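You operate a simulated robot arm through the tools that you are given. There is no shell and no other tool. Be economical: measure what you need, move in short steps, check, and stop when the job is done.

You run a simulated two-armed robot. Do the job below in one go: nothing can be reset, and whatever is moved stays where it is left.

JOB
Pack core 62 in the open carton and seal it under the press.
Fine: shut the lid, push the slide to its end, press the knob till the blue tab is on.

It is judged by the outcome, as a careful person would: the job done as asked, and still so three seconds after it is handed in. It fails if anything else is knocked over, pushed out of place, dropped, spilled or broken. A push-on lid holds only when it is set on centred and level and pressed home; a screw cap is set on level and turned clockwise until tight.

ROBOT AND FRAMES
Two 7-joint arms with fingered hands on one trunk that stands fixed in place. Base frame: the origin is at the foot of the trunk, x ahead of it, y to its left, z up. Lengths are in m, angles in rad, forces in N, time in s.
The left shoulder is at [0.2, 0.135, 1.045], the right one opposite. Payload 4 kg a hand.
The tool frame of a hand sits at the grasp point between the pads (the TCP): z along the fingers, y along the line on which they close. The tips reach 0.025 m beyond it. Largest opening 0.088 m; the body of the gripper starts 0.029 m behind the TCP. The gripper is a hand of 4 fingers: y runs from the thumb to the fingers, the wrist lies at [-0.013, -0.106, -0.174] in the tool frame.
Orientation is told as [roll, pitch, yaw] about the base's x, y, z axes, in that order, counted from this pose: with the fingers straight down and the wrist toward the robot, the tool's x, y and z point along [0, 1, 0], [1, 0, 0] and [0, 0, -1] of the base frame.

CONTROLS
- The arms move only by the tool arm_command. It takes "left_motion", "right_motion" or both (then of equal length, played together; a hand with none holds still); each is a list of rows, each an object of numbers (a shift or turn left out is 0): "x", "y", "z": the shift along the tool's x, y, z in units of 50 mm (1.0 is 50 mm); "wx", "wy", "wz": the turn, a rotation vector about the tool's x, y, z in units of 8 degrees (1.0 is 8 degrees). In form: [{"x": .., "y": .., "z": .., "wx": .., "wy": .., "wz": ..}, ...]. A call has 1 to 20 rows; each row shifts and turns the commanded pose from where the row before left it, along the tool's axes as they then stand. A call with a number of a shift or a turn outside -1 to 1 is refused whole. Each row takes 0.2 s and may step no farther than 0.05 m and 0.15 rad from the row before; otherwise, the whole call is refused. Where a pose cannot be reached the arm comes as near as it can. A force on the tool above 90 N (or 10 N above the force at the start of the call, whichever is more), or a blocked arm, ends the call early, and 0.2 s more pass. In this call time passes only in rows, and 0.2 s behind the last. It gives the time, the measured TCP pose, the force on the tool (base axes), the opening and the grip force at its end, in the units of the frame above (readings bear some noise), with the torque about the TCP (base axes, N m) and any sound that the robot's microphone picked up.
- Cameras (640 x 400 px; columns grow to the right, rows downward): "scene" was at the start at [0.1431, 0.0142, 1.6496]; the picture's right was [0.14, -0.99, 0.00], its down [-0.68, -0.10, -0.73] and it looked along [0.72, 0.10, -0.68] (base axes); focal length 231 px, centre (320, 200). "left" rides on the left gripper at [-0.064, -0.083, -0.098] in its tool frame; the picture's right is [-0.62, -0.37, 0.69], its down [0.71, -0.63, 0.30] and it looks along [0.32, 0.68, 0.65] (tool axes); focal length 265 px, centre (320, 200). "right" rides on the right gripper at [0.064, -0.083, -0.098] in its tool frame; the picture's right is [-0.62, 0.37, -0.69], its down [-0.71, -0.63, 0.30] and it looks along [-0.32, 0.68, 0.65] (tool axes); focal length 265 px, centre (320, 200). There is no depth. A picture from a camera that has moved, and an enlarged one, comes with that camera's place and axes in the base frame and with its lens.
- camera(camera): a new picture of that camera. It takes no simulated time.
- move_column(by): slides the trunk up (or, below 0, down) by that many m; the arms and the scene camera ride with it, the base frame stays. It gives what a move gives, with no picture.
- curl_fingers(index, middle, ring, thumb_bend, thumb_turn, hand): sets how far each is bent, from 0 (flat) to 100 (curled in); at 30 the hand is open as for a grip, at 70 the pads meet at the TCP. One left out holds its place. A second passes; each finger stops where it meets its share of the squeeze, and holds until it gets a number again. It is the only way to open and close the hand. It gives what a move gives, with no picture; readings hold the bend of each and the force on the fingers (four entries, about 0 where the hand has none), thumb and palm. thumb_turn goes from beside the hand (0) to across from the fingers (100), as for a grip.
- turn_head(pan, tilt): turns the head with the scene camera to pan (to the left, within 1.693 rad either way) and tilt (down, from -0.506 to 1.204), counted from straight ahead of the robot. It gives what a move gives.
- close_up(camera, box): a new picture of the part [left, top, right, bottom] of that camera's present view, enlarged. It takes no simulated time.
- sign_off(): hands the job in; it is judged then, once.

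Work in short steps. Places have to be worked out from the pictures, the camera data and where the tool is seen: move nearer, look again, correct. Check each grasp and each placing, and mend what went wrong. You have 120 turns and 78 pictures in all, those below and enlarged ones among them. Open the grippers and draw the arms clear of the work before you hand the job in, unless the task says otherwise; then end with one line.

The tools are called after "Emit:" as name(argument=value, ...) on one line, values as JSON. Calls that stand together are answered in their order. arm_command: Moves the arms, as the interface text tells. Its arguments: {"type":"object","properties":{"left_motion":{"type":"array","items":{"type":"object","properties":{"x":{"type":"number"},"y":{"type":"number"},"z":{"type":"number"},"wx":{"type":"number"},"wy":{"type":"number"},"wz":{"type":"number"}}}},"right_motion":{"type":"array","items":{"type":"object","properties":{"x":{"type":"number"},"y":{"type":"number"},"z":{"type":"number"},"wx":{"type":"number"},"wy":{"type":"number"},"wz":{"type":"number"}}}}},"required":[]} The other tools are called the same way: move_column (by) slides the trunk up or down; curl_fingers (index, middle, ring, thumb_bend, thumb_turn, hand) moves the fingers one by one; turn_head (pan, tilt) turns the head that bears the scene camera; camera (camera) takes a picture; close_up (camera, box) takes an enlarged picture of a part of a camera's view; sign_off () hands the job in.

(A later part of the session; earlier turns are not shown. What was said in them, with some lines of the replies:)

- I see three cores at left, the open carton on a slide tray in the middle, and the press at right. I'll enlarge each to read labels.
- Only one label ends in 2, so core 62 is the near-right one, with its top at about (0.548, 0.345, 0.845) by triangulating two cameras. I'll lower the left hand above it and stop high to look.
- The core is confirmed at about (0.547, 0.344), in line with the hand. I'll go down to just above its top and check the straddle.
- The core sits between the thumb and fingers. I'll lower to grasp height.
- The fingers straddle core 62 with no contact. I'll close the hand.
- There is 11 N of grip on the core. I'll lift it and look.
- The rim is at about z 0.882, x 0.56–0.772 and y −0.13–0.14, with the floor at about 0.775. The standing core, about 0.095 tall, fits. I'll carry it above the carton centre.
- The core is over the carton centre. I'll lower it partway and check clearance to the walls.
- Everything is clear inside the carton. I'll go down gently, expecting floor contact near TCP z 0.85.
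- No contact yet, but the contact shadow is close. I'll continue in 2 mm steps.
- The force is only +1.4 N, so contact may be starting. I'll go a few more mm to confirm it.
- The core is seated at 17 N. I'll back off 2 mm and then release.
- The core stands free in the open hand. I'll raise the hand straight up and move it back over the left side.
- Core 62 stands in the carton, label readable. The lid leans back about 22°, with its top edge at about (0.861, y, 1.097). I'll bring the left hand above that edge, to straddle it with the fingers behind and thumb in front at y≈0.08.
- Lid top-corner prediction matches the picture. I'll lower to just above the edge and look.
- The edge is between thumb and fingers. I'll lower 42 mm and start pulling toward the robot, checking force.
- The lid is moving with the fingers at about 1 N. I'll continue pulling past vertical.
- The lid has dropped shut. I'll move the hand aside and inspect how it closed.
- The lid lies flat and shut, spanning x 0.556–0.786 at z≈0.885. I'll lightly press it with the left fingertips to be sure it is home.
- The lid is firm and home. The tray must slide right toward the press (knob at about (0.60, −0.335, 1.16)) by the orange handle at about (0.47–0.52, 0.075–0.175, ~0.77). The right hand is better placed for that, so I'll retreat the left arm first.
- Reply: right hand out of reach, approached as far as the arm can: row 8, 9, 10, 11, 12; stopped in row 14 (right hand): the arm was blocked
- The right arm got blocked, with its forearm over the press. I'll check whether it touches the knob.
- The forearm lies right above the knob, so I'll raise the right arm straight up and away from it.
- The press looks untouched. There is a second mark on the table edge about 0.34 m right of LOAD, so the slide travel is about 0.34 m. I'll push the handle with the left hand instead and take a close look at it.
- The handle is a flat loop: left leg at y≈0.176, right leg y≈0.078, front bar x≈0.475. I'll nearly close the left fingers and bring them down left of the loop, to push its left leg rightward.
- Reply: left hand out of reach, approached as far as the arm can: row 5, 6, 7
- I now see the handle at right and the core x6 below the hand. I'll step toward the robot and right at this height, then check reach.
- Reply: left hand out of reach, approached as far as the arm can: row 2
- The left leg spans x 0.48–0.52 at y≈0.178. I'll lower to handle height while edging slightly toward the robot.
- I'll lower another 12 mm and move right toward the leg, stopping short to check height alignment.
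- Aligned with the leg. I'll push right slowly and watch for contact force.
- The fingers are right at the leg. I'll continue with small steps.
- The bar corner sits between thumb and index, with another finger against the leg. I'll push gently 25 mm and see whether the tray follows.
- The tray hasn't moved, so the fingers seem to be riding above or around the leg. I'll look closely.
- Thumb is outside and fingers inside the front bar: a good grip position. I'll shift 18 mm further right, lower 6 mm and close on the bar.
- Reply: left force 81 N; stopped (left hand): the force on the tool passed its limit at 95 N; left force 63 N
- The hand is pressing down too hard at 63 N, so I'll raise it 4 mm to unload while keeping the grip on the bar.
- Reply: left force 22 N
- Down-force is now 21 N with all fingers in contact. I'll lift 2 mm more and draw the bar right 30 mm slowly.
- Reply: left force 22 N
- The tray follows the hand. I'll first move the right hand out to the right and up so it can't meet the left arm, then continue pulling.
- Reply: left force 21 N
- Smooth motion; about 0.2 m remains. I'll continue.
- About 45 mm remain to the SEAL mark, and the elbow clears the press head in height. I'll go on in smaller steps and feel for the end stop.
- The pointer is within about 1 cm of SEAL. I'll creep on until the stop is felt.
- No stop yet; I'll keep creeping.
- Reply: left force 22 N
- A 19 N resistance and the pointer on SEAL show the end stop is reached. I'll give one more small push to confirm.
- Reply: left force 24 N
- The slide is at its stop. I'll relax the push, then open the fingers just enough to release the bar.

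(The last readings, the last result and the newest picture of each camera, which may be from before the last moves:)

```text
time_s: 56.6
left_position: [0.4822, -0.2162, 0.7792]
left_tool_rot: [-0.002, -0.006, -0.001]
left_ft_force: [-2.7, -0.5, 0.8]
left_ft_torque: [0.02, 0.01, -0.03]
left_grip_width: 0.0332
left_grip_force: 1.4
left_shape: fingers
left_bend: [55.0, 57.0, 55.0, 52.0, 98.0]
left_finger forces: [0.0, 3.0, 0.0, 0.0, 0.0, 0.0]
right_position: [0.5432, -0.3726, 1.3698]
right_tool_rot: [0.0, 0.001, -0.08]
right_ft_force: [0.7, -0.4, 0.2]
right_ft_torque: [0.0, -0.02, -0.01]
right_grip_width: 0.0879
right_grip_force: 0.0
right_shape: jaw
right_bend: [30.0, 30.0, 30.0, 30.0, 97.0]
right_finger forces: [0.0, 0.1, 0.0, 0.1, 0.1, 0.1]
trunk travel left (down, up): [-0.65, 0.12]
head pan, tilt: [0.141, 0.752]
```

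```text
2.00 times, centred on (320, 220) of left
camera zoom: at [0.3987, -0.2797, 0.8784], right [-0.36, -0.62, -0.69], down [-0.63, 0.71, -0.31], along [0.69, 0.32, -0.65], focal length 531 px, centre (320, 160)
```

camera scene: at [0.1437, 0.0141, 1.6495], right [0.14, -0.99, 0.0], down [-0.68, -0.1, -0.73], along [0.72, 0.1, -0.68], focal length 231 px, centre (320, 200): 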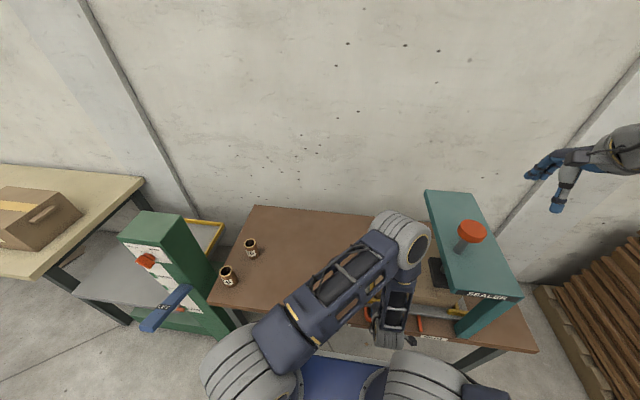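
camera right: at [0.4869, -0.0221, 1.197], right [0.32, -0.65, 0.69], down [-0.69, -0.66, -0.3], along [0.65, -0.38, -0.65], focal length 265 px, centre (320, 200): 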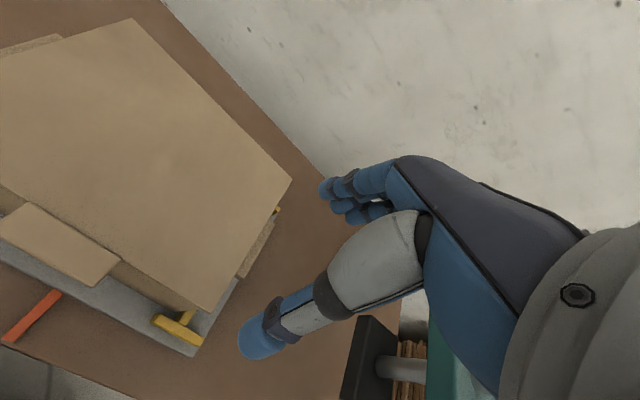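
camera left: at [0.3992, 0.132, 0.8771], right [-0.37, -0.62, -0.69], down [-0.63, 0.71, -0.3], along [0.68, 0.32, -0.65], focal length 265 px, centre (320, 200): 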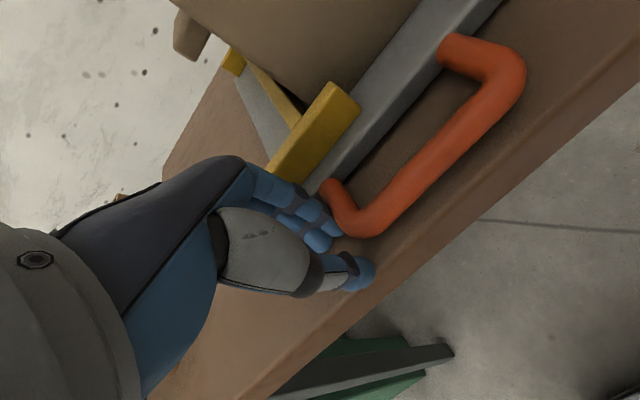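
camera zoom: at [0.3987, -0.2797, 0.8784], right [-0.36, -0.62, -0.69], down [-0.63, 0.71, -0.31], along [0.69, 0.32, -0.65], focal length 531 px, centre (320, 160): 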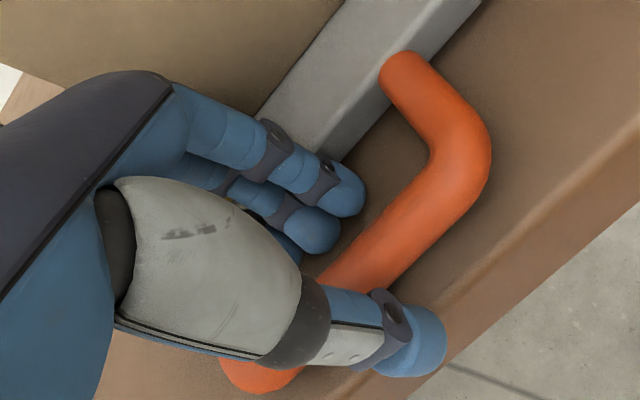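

The bar is released apart from a light touch by the middle finger. I'll ease the fingers off, lift 6 cm and withdraw left.

Emit:
curl_fingers(hand="left", index=58, middle=59, ring=58)

Emit:
arm_command(left_motion=[{"z": -0.2}, {"z": -0.4}, {"z": -0.5}, {"z": -0.5}, {"x": 0.6}, {"x": 0.8}, {"x": 0.8}, {"x": 0.8}, {"x": 0.8}, {"x": 0.8}, {"x": 0.8}, {"z": -0.5, "x": 0.5}, {"z": -0.5, "x": 0.5}, {"z": -0.5, "x": 0.5}, {"z": -0.5, "x": 0.5}, {"z": -0.5, "x": 0.5}])

Emit:
camera(camera="scene")

Emit:
close_up(camera="scene", box=[360, 190, 540, 360])

```text
time_s: 57.6
left_position: [0.4834, -0.2165, 0.7813]
left_tool_rot: [-0.002, -0.007, -0.002]
left_ft_force: [0.2, -0.8, 0.6]
left_ft_torque: [0.03, 0.05, -0.03]
left_grip_width: 0.0316
left_grip_force: 0.2
left_shape: fingers
left_bend: [57.0, 59.0, 57.0, 52.0, 98.0]
left_finger forces: [0.1, 0.0, 0.1, 0.0, 0.1, 0.0]
right_position: [0.543, -0.3727, 1.3701]
right_tool_rot: [0.0, 0.003, -0.082]
right_ft_force: [0.1, -0.5, -0.2]
right_ft_torque: [0.01, -0.03, -0.04]
right_grip_width: 0.0877
right_grip_force: 0.1
right_shape: jaw
right_bend: [30.0, 30.0, 30.0, 30.0, 97.0]
right_finger forces: [0.0, 0.0, 0.0, 0.1, 0.0, 0.0]
trunk travel left (down, up): [-0.65, 0.12]
head pan, tilt: [0.141, 0.752]
```

```text
time_s: 61.0
left_position: [0.5573, 0.1665, 0.9352]
left_tool_rot: [-0.001, -0.005, -0.004]
left_ft_force: [0.0, -0.2, 0.8]
left_ft_torque: [-0.03, 0.01, -0.01]
left_grip_width: 0.0317
left_grip_force: 0.1
left_shape: fingers
left_bend: [57.0, 59.0, 57.0, 52.0, 98.0]
left_finger forces: [0.0, 0.0, 0.0, 0.1, 0.0, 0.1]
left hand out of reach, approached as far as the arm can: row 10, 11, 12, 13, 14, 15, 16
right_position: [0.5436, -0.3738, 1.3702]
right_tool_rot: [-0.001, 0.002, -0.08]
right_ft_force: [-0.6, -0.4, -0.7]
right_ft_torque: [0.03, -0.01, 0.05]
right_grip_width: 0.0879
right_grip_force: 0.0
right_shape: jaw
right_bend: [30.0, 30.0, 30.0, 30.0, 97.0]
right_finger forces: [0.1, 0.0, 0.0, 0.0, 0.1, 0.0]
trunk travel left (down, up): [-0.65, 0.12]
head pan, tilt: [0.141, 0.752]
```

```text
23 pictures are left
camera scene: at [0.1433, 0.0138, 1.6496], right [0.14, -0.99, 0.0], down [-0.68, -0.1, -0.73], along [0.72, 0.1, -0.68], focal length 231 px, centre (320, 200)
```

scene: 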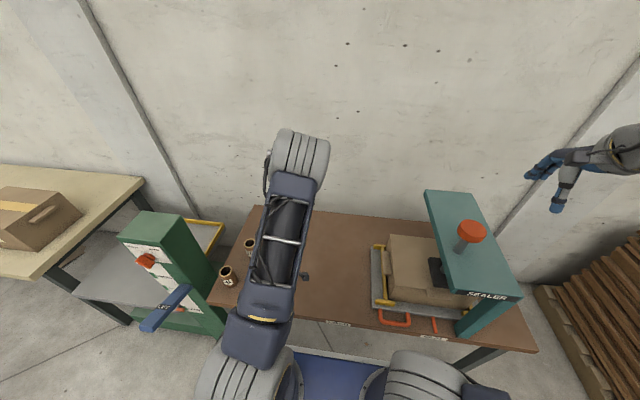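

```text
2.35 times, centred on (450, 275) of scene
camera zoom: at [0.1433, 0.0138, 1.6496], right [0.14, -0.99, 0.0], down [-0.68, -0.1, -0.73], along [0.72, 0.1, -0.68], focal length 543 px, centre (14, 24)
```

zoom: 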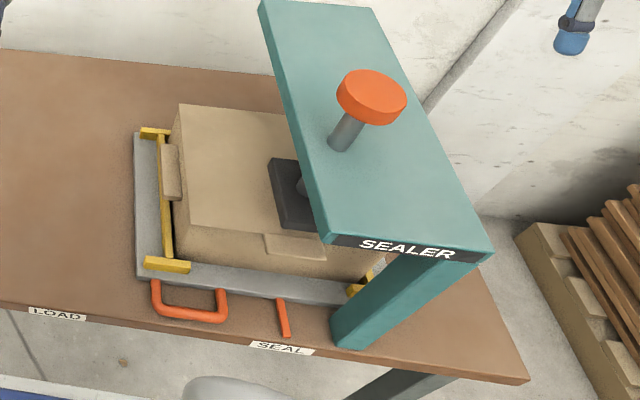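

The carton and tray sit under the press with the pointer on SEAL. Next I'll localise the knob with the right camera.

Emit:
camera(camera="right")

```text
21 pictures are left
camera right: at [0.4643, -0.303, 1.4681], right [0.32, -0.65, 0.69], down [-0.69, -0.66, -0.3], along [0.65, -0.38, -0.65], focal length 265 px, centre (320, 200)
```

right: 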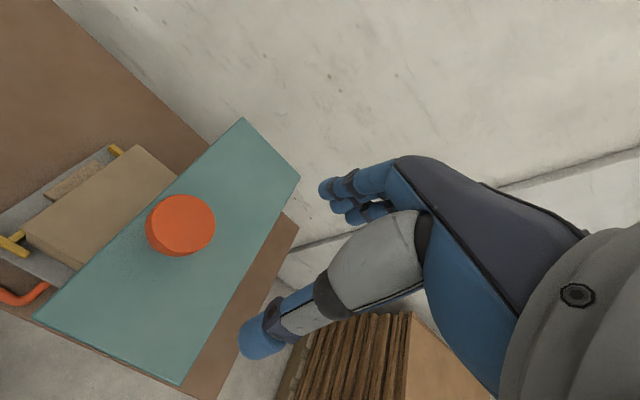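

The knob top is at about (0.584, −0.331, 1.18). I'll close the right hand to a firm tip and move it above the knob.

Emit:
curl_fingers(hand="right", index=70, middle=70, ring=70, thumb_bend=68)

Emit:
arm_command(right_motion=[{"x": 0.45, "y": 0.38}, {"x": 0.45, "y": 0.37}, {"z": 0.6}, {"z": 0.7}, {"z": 0.7}, {"z": 0.6}])

Emit:
camera(camera="right")

Emit:
camera(camera="scene")

```text
time_s: 62.0
left_position: [0.557, 0.1677, 0.9346]
left_tool_rot: [-0.001, -0.005, -0.001]
left_ft_force: [-0.5, -0.4, 0.3]
left_ft_torque: [0.0, -0.01, 0.0]
left_grip_width: 0.0315
left_grip_force: 0.1
left_shape: fingers
left_bend: [57.0, 59.0, 57.0, 52.0, 98.0]
left_finger forces: [0.0, 0.0, 0.0, 0.0, 0.1, 0.1]
right_position: [0.5426, -0.3734, 1.3692]
right_tool_rot: [0.0, 0.002, -0.081]
right_ft_force: [1.0, 0.1, 0.5]
right_ft_torque: [0.01, 0.01, 0.03]
right_grip_width: 0.0011
right_grip_force: 0.0
right_shape: fingers
right_bend: [70.0, 70.0, 70.0, 68.0, 97.0]
right_finger forces: [0.0, 0.0, 0.1, 0.1, 0.0, 0.0]
trunk travel left (down, up): [-0.65, 0.12]
head pan, tilt: [0.141, 0.752]
```

```text
time_s: 63.4
left_position: [0.5565, 0.1676, 0.9356]
left_tool_rot: [-0.006, -0.006, -0.002]
left_ft_force: [0.5, 0.4, -0.1]
left_ft_torque: [-0.02, 0.01, 0.02]
left_grip_width: 0.0317
left_grip_force: 0.2
left_shape: fingers
left_bend: [57.0, 59.0, 57.0, 52.0, 98.0]
left_finger forces: [0.0, 0.0, 0.1, 0.0, 0.0, 0.0]
right_position: [0.5847, -0.3308, 1.2413]
right_tool_rot: [0.0, 0.003, -0.081]
right_ft_force: [-0.2, -0.2, 0.3]
right_ft_torque: [0.0, -0.02, 0.02]
right_grip_width: 0.0009
right_grip_force: 0.0
right_shape: fingers
right_bend: [70.0, 70.0, 70.0, 68.0, 97.0]
right_finger forces: [0.1, 0.0, 0.1, 0.1, 0.0, 0.1]
trunk travel left (down, up): [-0.65, 0.12]
head pan, tilt: [0.141, 0.752]
```

```text
20 pictures are left
camera right: at [0.5061, -0.2606, 1.3387], right [0.32, -0.65, 0.69], down [-0.69, -0.66, -0.3], along [0.65, -0.38, -0.65], focal length 265 px, centre (320, 200)
```

right: 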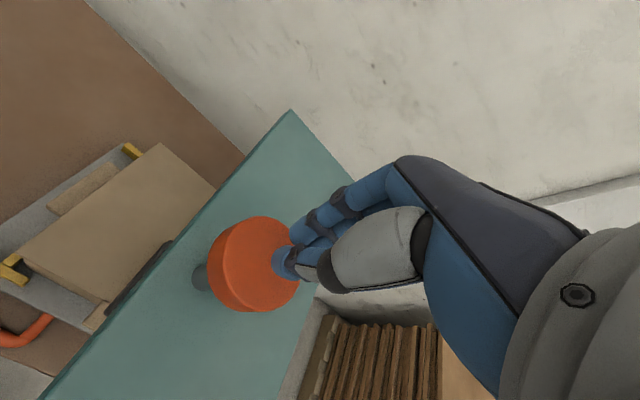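

```text
19 pictures are left
camera scene: at [0.143, 0.0143, 1.6496], right [0.14, -0.99, 0.0], down [-0.68, -0.1, -0.73], along [0.72, 0.1, -0.68], focal length 231 px, centre (320, 200)
```

scene: 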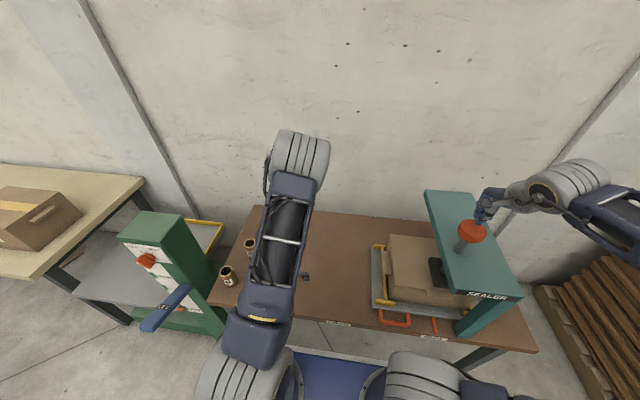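

The TCP is aligned over the knob. I'll press down in small steps, watching force.

Emit:
arm_command(right_motion=[{"z": 0.3}, {"z": 0.3}, {"z": 0.2}, {"z": 0.2}])

```text
time_s: 64.4
left_position: [0.5575, 0.1678, 0.9349]
left_tool_rot: [-0.005, -0.006, 0.0]
left_ft_force: [-0.4, -0.1, -0.1]
left_ft_torque: [0.02, 0.0, 0.0]
left_grip_width: 0.0317
left_grip_force: 0.1
left_shape: fingers
left_bend: [57.0, 59.0, 57.0, 52.0, 98.0]
left_finger forces: [0.0, 0.1, 0.0, 0.0, 0.0, 0.0]
right_position: [0.585, -0.3321, 1.1915]
right_tool_rot: [0.0, 0.002, -0.08]
right_ft_force: [-1.0, 0.5, 5.2]
right_ft_torque: [0.03, 0.05, 0.0]
right_grip_width: 0.0005
right_grip_force: 2.0
right_shape: fingers
right_bend: [70.0, 70.0, 70.0, 68.0, 97.0]
right_finger forces: [0.1, 0.1, 0.1, 0.0, 4.2, 0.1]
trunk travel left (down, up): [-0.65, 0.12]
head pan, tilt: [0.141, 0.752]
```

Contact is made at TCP z 1.19. I'll press on slowly.

Emit:
arm_command(right_motion=[{"z": 0.15}, {"z": 0.15}, {"z": 0.15}, {"z": 0.15}])

Emit:
camera(camera="right")

```text
time_s: 65.4
left_position: [0.5561, 0.1681, 0.9369]
left_tool_rot: [-0.004, -0.006, -0.003]
left_ft_force: [0.2, 0.2, -0.4]
left_ft_torque: [-0.02, 0.0, -0.01]
left_grip_width: 0.0314
left_grip_force: 0.0
left_shape: fingers
left_bend: [57.0, 59.0, 57.0, 52.0, 98.0]
left_finger forces: [0.1, 0.0, 0.1, 0.0, 0.0, 0.0]
right_position: [0.5848, -0.3321, 1.164]
right_tool_rot: [-0.003, -0.005, -0.08]
right_ft_force: [-6.3, -0.4, 35.4]
right_ft_torque: [0.28, 0.55, 0.02]
right_grip_width: 0.0008
right_grip_force: 17.4
right_shape: fingers
right_bend: [70.0, 70.0, 70.0, 70.0, 98.0]
right_finger forces: [0.0, 0.0, 0.1, 0.0, 35.1, 0.0]
trunk travel left (down, up): [-0.65, 0.12]
head pan, tilt: [0.141, 0.752]
```

```text
18 pictures are left
camera right: at [0.5055, -0.2613, 1.262], right [0.31, -0.65, 0.7], down [-0.68, -0.66, -0.31], along [0.66, -0.38, -0.65], focal length 265 px, centre (320, 200)
```

right: 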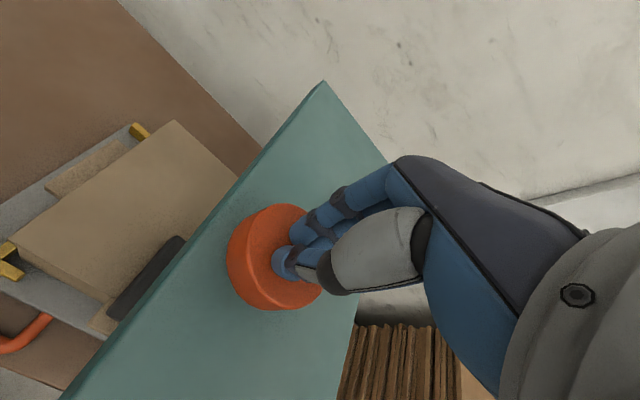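

The knob is going down against a spring (35 N). I'll continue.

Emit:
arm_command(right_motion=[{"z": 0.15}, {"z": 0.15}, {"z": 0.15}])

Emit:
close_up(camera="scene", box=[360, 170, 540, 330])

```text
time_s: 66.0
left_position: [0.557, 0.168, 0.9354]
left_tool_rot: [-0.003, -0.006, -0.002]
left_ft_force: [-0.1, 0.1, -0.3]
left_ft_torque: [0.0, 0.02, 0.01]
left_grip_width: 0.0318
left_grip_force: 0.1
left_shape: fingers
left_bend: [57.0, 59.0, 57.0, 52.0, 98.0]
left_finger forces: [0.0, 0.1, 0.0, 0.0, 0.0, 0.0]
right_position: [0.5921, -0.331, 1.1656]
right_tool_rot: [-0.003, -0.041, -0.075]
right_ft_force: [-9.1, -2.8, 99.0]
right_ft_torque: [0.71, 0.03, 0.08]
right_grip_width: 0.0
right_grip_force: 59.0
right_shape: fingers
right_bend: [71.0, 71.0, 70.0, 74.0, 98.0]
right_finger forces: [45.3, 3.6, 0.0, 0.0, 68.8, 0.0]
trunk travel left (down, up): [-0.65, 0.12]
head pan, tilt: [0.141, 0.752]
stopped in row 2 (right hand): the force on the tool passed its limit at 95 N (the readings are from after the stop); the commanded pose is now the measured one
```

```text
2.50 times, centred on (450, 250) of scene
camera zoom: at [0.1405, 0.0154, 1.6508], right [0.14, -0.99, 0.0], down [-0.68, -0.1, -0.73], along [0.72, 0.1, -0.68], focal length 577 px, centre (-5, 75)
```

zoom: 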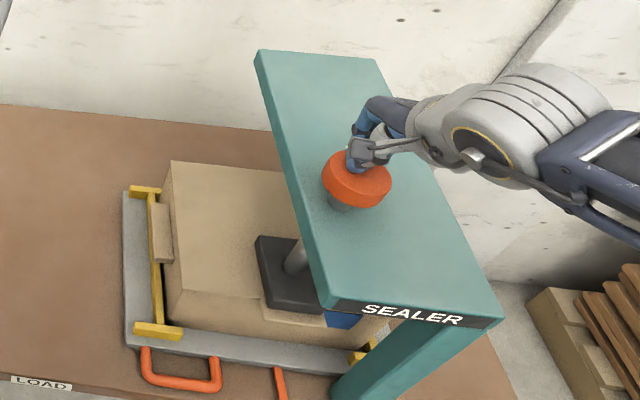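

A blue patch has appeared at the carton front beneath the press. I'll zoom in before easing off.

Emit:
close_up(camera="scene", box=[420, 250, 500, 320])

```text
5.71 times, centred on (460, 285) of scene
camera zoom: at [0.1405, 0.0154, 1.6508], right [0.14, -0.99, 0.0], down [-0.68, -0.1, -0.73], along [0.72, 0.1, -0.68], focal length 1318 px, centre (-480, -286)
```

zoom: 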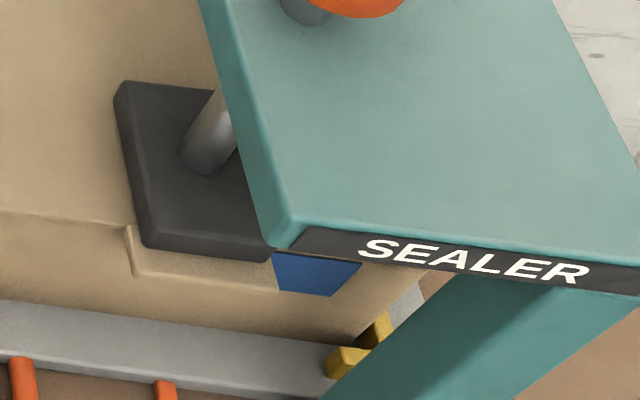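

The platen is on the lid and a blue tab shows at the front. I'll raise the right hand off the knob and check the tab stays.

Emit:
arm_command(right_motion=[{"z": -0.2}, {"z": -0.3}, {"z": -0.5}, {"z": -0.8}, {"z": -0.9}, {"z": -0.9}])

Emit:
close_up(camera="scene", box=[360, 190, 540, 340])

Emit:
close_up(camera="scene", box=[420, 250, 500, 320])

```text
time_s: 67.3
left_position: [0.5561, 0.1667, 0.9345]
left_tool_rot: [-0.001, -0.004, -0.002]
left_ft_force: [-0.1, 0.0, 0.0]
left_ft_torque: [-0.02, -0.02, 0.02]
left_grip_width: 0.0316
left_grip_force: 0.1
left_shape: fingers
left_bend: [57.0, 59.0, 57.0, 52.0, 98.0]
left_finger forces: [0.1, 0.1, 0.0, 0.1, 0.0, 0.1]
right_position: [0.5826, -0.3345, 1.3365]
right_tool_rot: [-0.003, -0.015, -0.077]
right_ft_force: [0.0, -0.4, -0.8]
right_ft_torque: [0.01, 0.0, 0.03]
right_grip_width: 0.0002
right_grip_force: 0.1
right_shape: fingers
right_bend: [70.0, 70.0, 70.0, 68.0, 97.0]
right_finger forces: [0.0, 0.1, 0.0, 0.1, 0.0, 0.0]
trunk travel left (down, up): [-0.65, 0.12]
head pan, tilt: [0.141, 0.752]
```

```text
2.67 times, centred on (450, 265) of scene
camera zoom: at [0.1431, 0.0141, 1.6496], right [0.14, -0.99, 0.0], down [-0.68, -0.1, -0.73], along [0.72, 0.1, -0.68], focal length 615 px, centre (-27, 27)
```

zoom: 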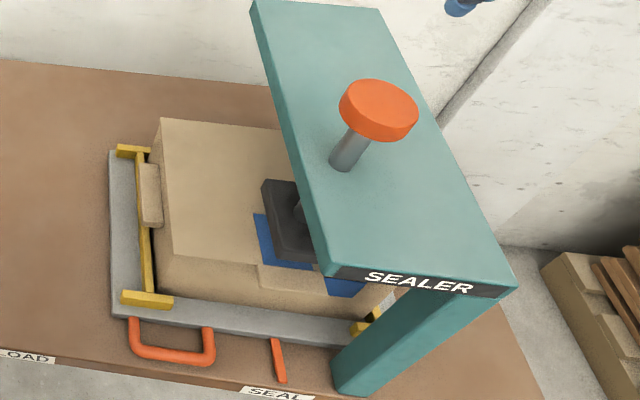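

```text
5.71 times, centred on (460, 285) of scene
camera zoom: at [0.1431, 0.0141, 1.6496], right [0.14, -0.99, 0.0], down [-0.68, -0.1, -0.73], along [0.72, 0.1, -0.68], focal length 1318 px, centre (-480, -286)
```

zoom: 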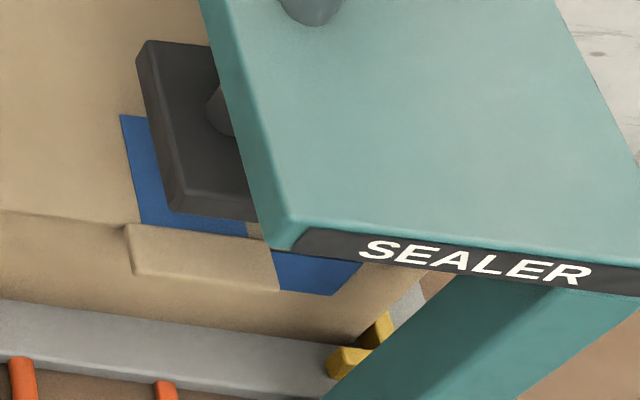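

The blue seal stays on the lid and the knob has sprung back. I'll draw both arms clear and open the hands.

Emit:
arm_command(left_motion=[{"z": -0.8}, {"z": -0.9}, {"z": -0.9}, {"z": -0.9}, {"z": -0.9}, {"z": -0.9}, {"x": 0.8}, {"x": 0.8}, {"x": 0.8}], right_motion=[{"z": -0.6}, {"z": -0.6}, {"x": -0.6}, {"x": -0.6}, {"x": -0.6}, {"x": 0}, {"x": 0}, {"x": 0}, {"x": 0}])

Emit:
curl_fingers(hand="left", index=30, middle=30, ring=30, thumb_bend=30)

Emit:
curl_fingers(hand="right", index=30, middle=30, ring=30, thumb_bend=30)

Emit:
camera(camera="scene")

```text
time_s: 69.3
left_position: [0.5673, 0.2886, 1.1923]
left_tool_rot: [-0.001, -0.004, -0.001]
left_ft_force: [-0.3, 0.2, -0.5]
left_ft_torque: [-0.04, -0.01, -0.02]
left_grip_width: 0.0316
left_grip_force: 0.0
left_shape: fingers
left_bend: [57.0, 59.0, 57.0, 52.0, 98.0]
left_finger forces: [0.0, 0.1, 0.1, 0.0, 0.0, 0.1]
left hand out of reach, approached as far as the arm can: row 1, 2, 5
right_position: [0.5766, -0.4208, 1.3932]
right_tool_rot: [-0.002, -0.016, -0.077]
right_ft_force: [-1.0, -0.6, 0.6]
right_ft_torque: [-0.01, 0.02, 0.0]
right_grip_width: 0.0003
right_grip_force: 0.1
right_shape: fingers
right_bend: [70.0, 70.0, 70.0, 68.0, 97.0]
right_finger forces: [0.0, 0.1, 0.1, 0.1, 0.0, 0.0]
trunk travel left (down, up): [-0.65, 0.12]
head pan, tilt: [0.141, 0.752]
```

```text
time_s: 70.3
left_position: [0.5679, 0.2895, 1.1921]
left_tool_rot: [-0.002, -0.007, -0.001]
left_ft_force: [-1.0, -0.6, -1.1]
left_ft_torque: [0.02, -0.01, -0.01]
left_grip_width: 0.0844
left_grip_force: 0.2
left_shape: fingers
left_bend: [30.0, 30.0, 30.0, 30.0, 98.0]
left_finger forces: [0.1, 0.0, 0.1, 0.1, 0.1, 0.0]
right_position: [0.577, -0.4204, 1.3945]
right_tool_rot: [-0.002, -0.015, -0.079]
right_ft_force: [0.1, -0.2, -0.7]
right_ft_torque: [0.0, 0.02, 0.02]
right_grip_width: 0.0002
right_grip_force: 0.0
right_shape: fingers
right_bend: [70.0, 70.0, 70.0, 68.0, 97.0]
right_finger forces: [0.0, 0.0, 0.1, 0.1, 0.0, 0.0]
trunk travel left (down, up): [-0.65, 0.12]
head pan, tilt: [0.141, 0.752]
```

```text
time_s: 71.3
left_position: [0.5676, 0.2896, 1.1925]
left_tool_rot: [-0.002, -0.006, -0.001]
left_ft_force: [-0.1, 0.1, 0.4]
left_ft_torque: [0.02, 0.01, -0.03]
left_grip_width: 0.0844
left_grip_force: 0.0
left_shape: fingers
left_bend: [30.0, 30.0, 30.0, 30.0, 98.0]
left_finger forces: [0.0, 0.1, 0.1, 0.0, 0.0, 0.0]
right_position: [0.5772, -0.4204, 1.3936]
right_tool_rot: [-0.002, -0.015, -0.079]
right_ft_force: [0.7, 0.3, -0.1]
right_ft_torque: [-0.01, 0.02, 0.03]
right_grip_width: 0.0844
right_grip_force: 0.0
right_shape: fingers
right_bend: [30.0, 30.0, 30.0, 30.0, 97.0]
right_finger forces: [0.0, 0.0, 0.1, 0.0, 0.0, 0.0]
trunk travel left (down, up): [-0.65, 0.12]
head pan, tilt: [0.141, 0.752]
```

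```text
13 pictures are left
camera scene: at [0.1431, 0.0142, 1.6496], right [0.14, -0.99, 0.0], down [-0.68, -0.1, -0.73], along [0.72, 0.1, -0.68], focal length 231 px, centre (320, 200)
```

scene: 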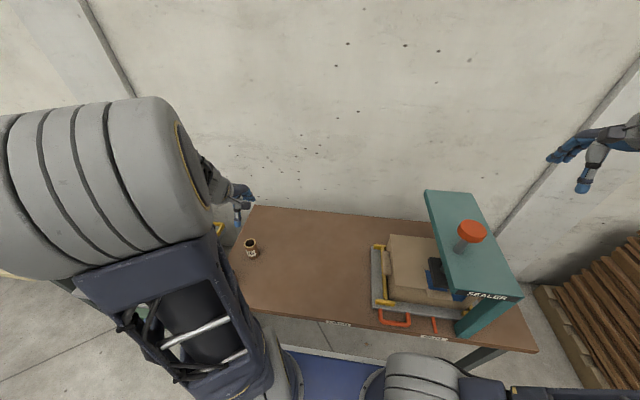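

Everything looks in order, but core x6 is hidden by the arm. I'll check it with the left camera.

Emit:
camera(camera="left")

```text
12 pictures are left
camera left: at [0.484, 0.226, 1.2907], right [-0.37, -0.62, -0.69], down [-0.63, 0.71, -0.31], along [0.69, 0.32, -0.65], focal length 265 px, centre (320, 200)
```

left: 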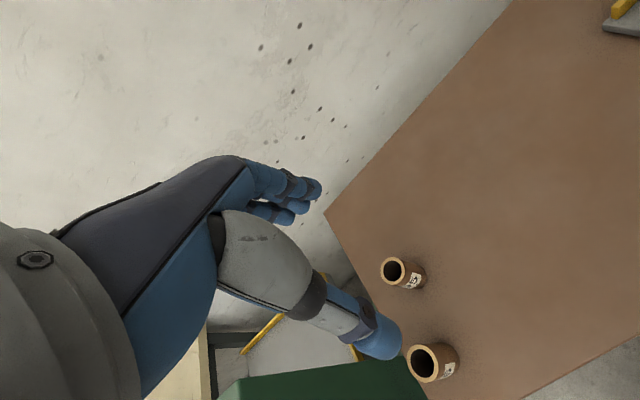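

Both other cores stand where they were, the carton is sealed at SEAL, and both arms are clear with hands open. I'll hand the job in.

Emit:
sign_off()

```text
The job is handed in.
```

Core 62 is packed in the carton with the lid shut, the slide is at its end stop on SEAL, and the blue tab is on; the other cores stand where they were, and both arms are clear with hands open.
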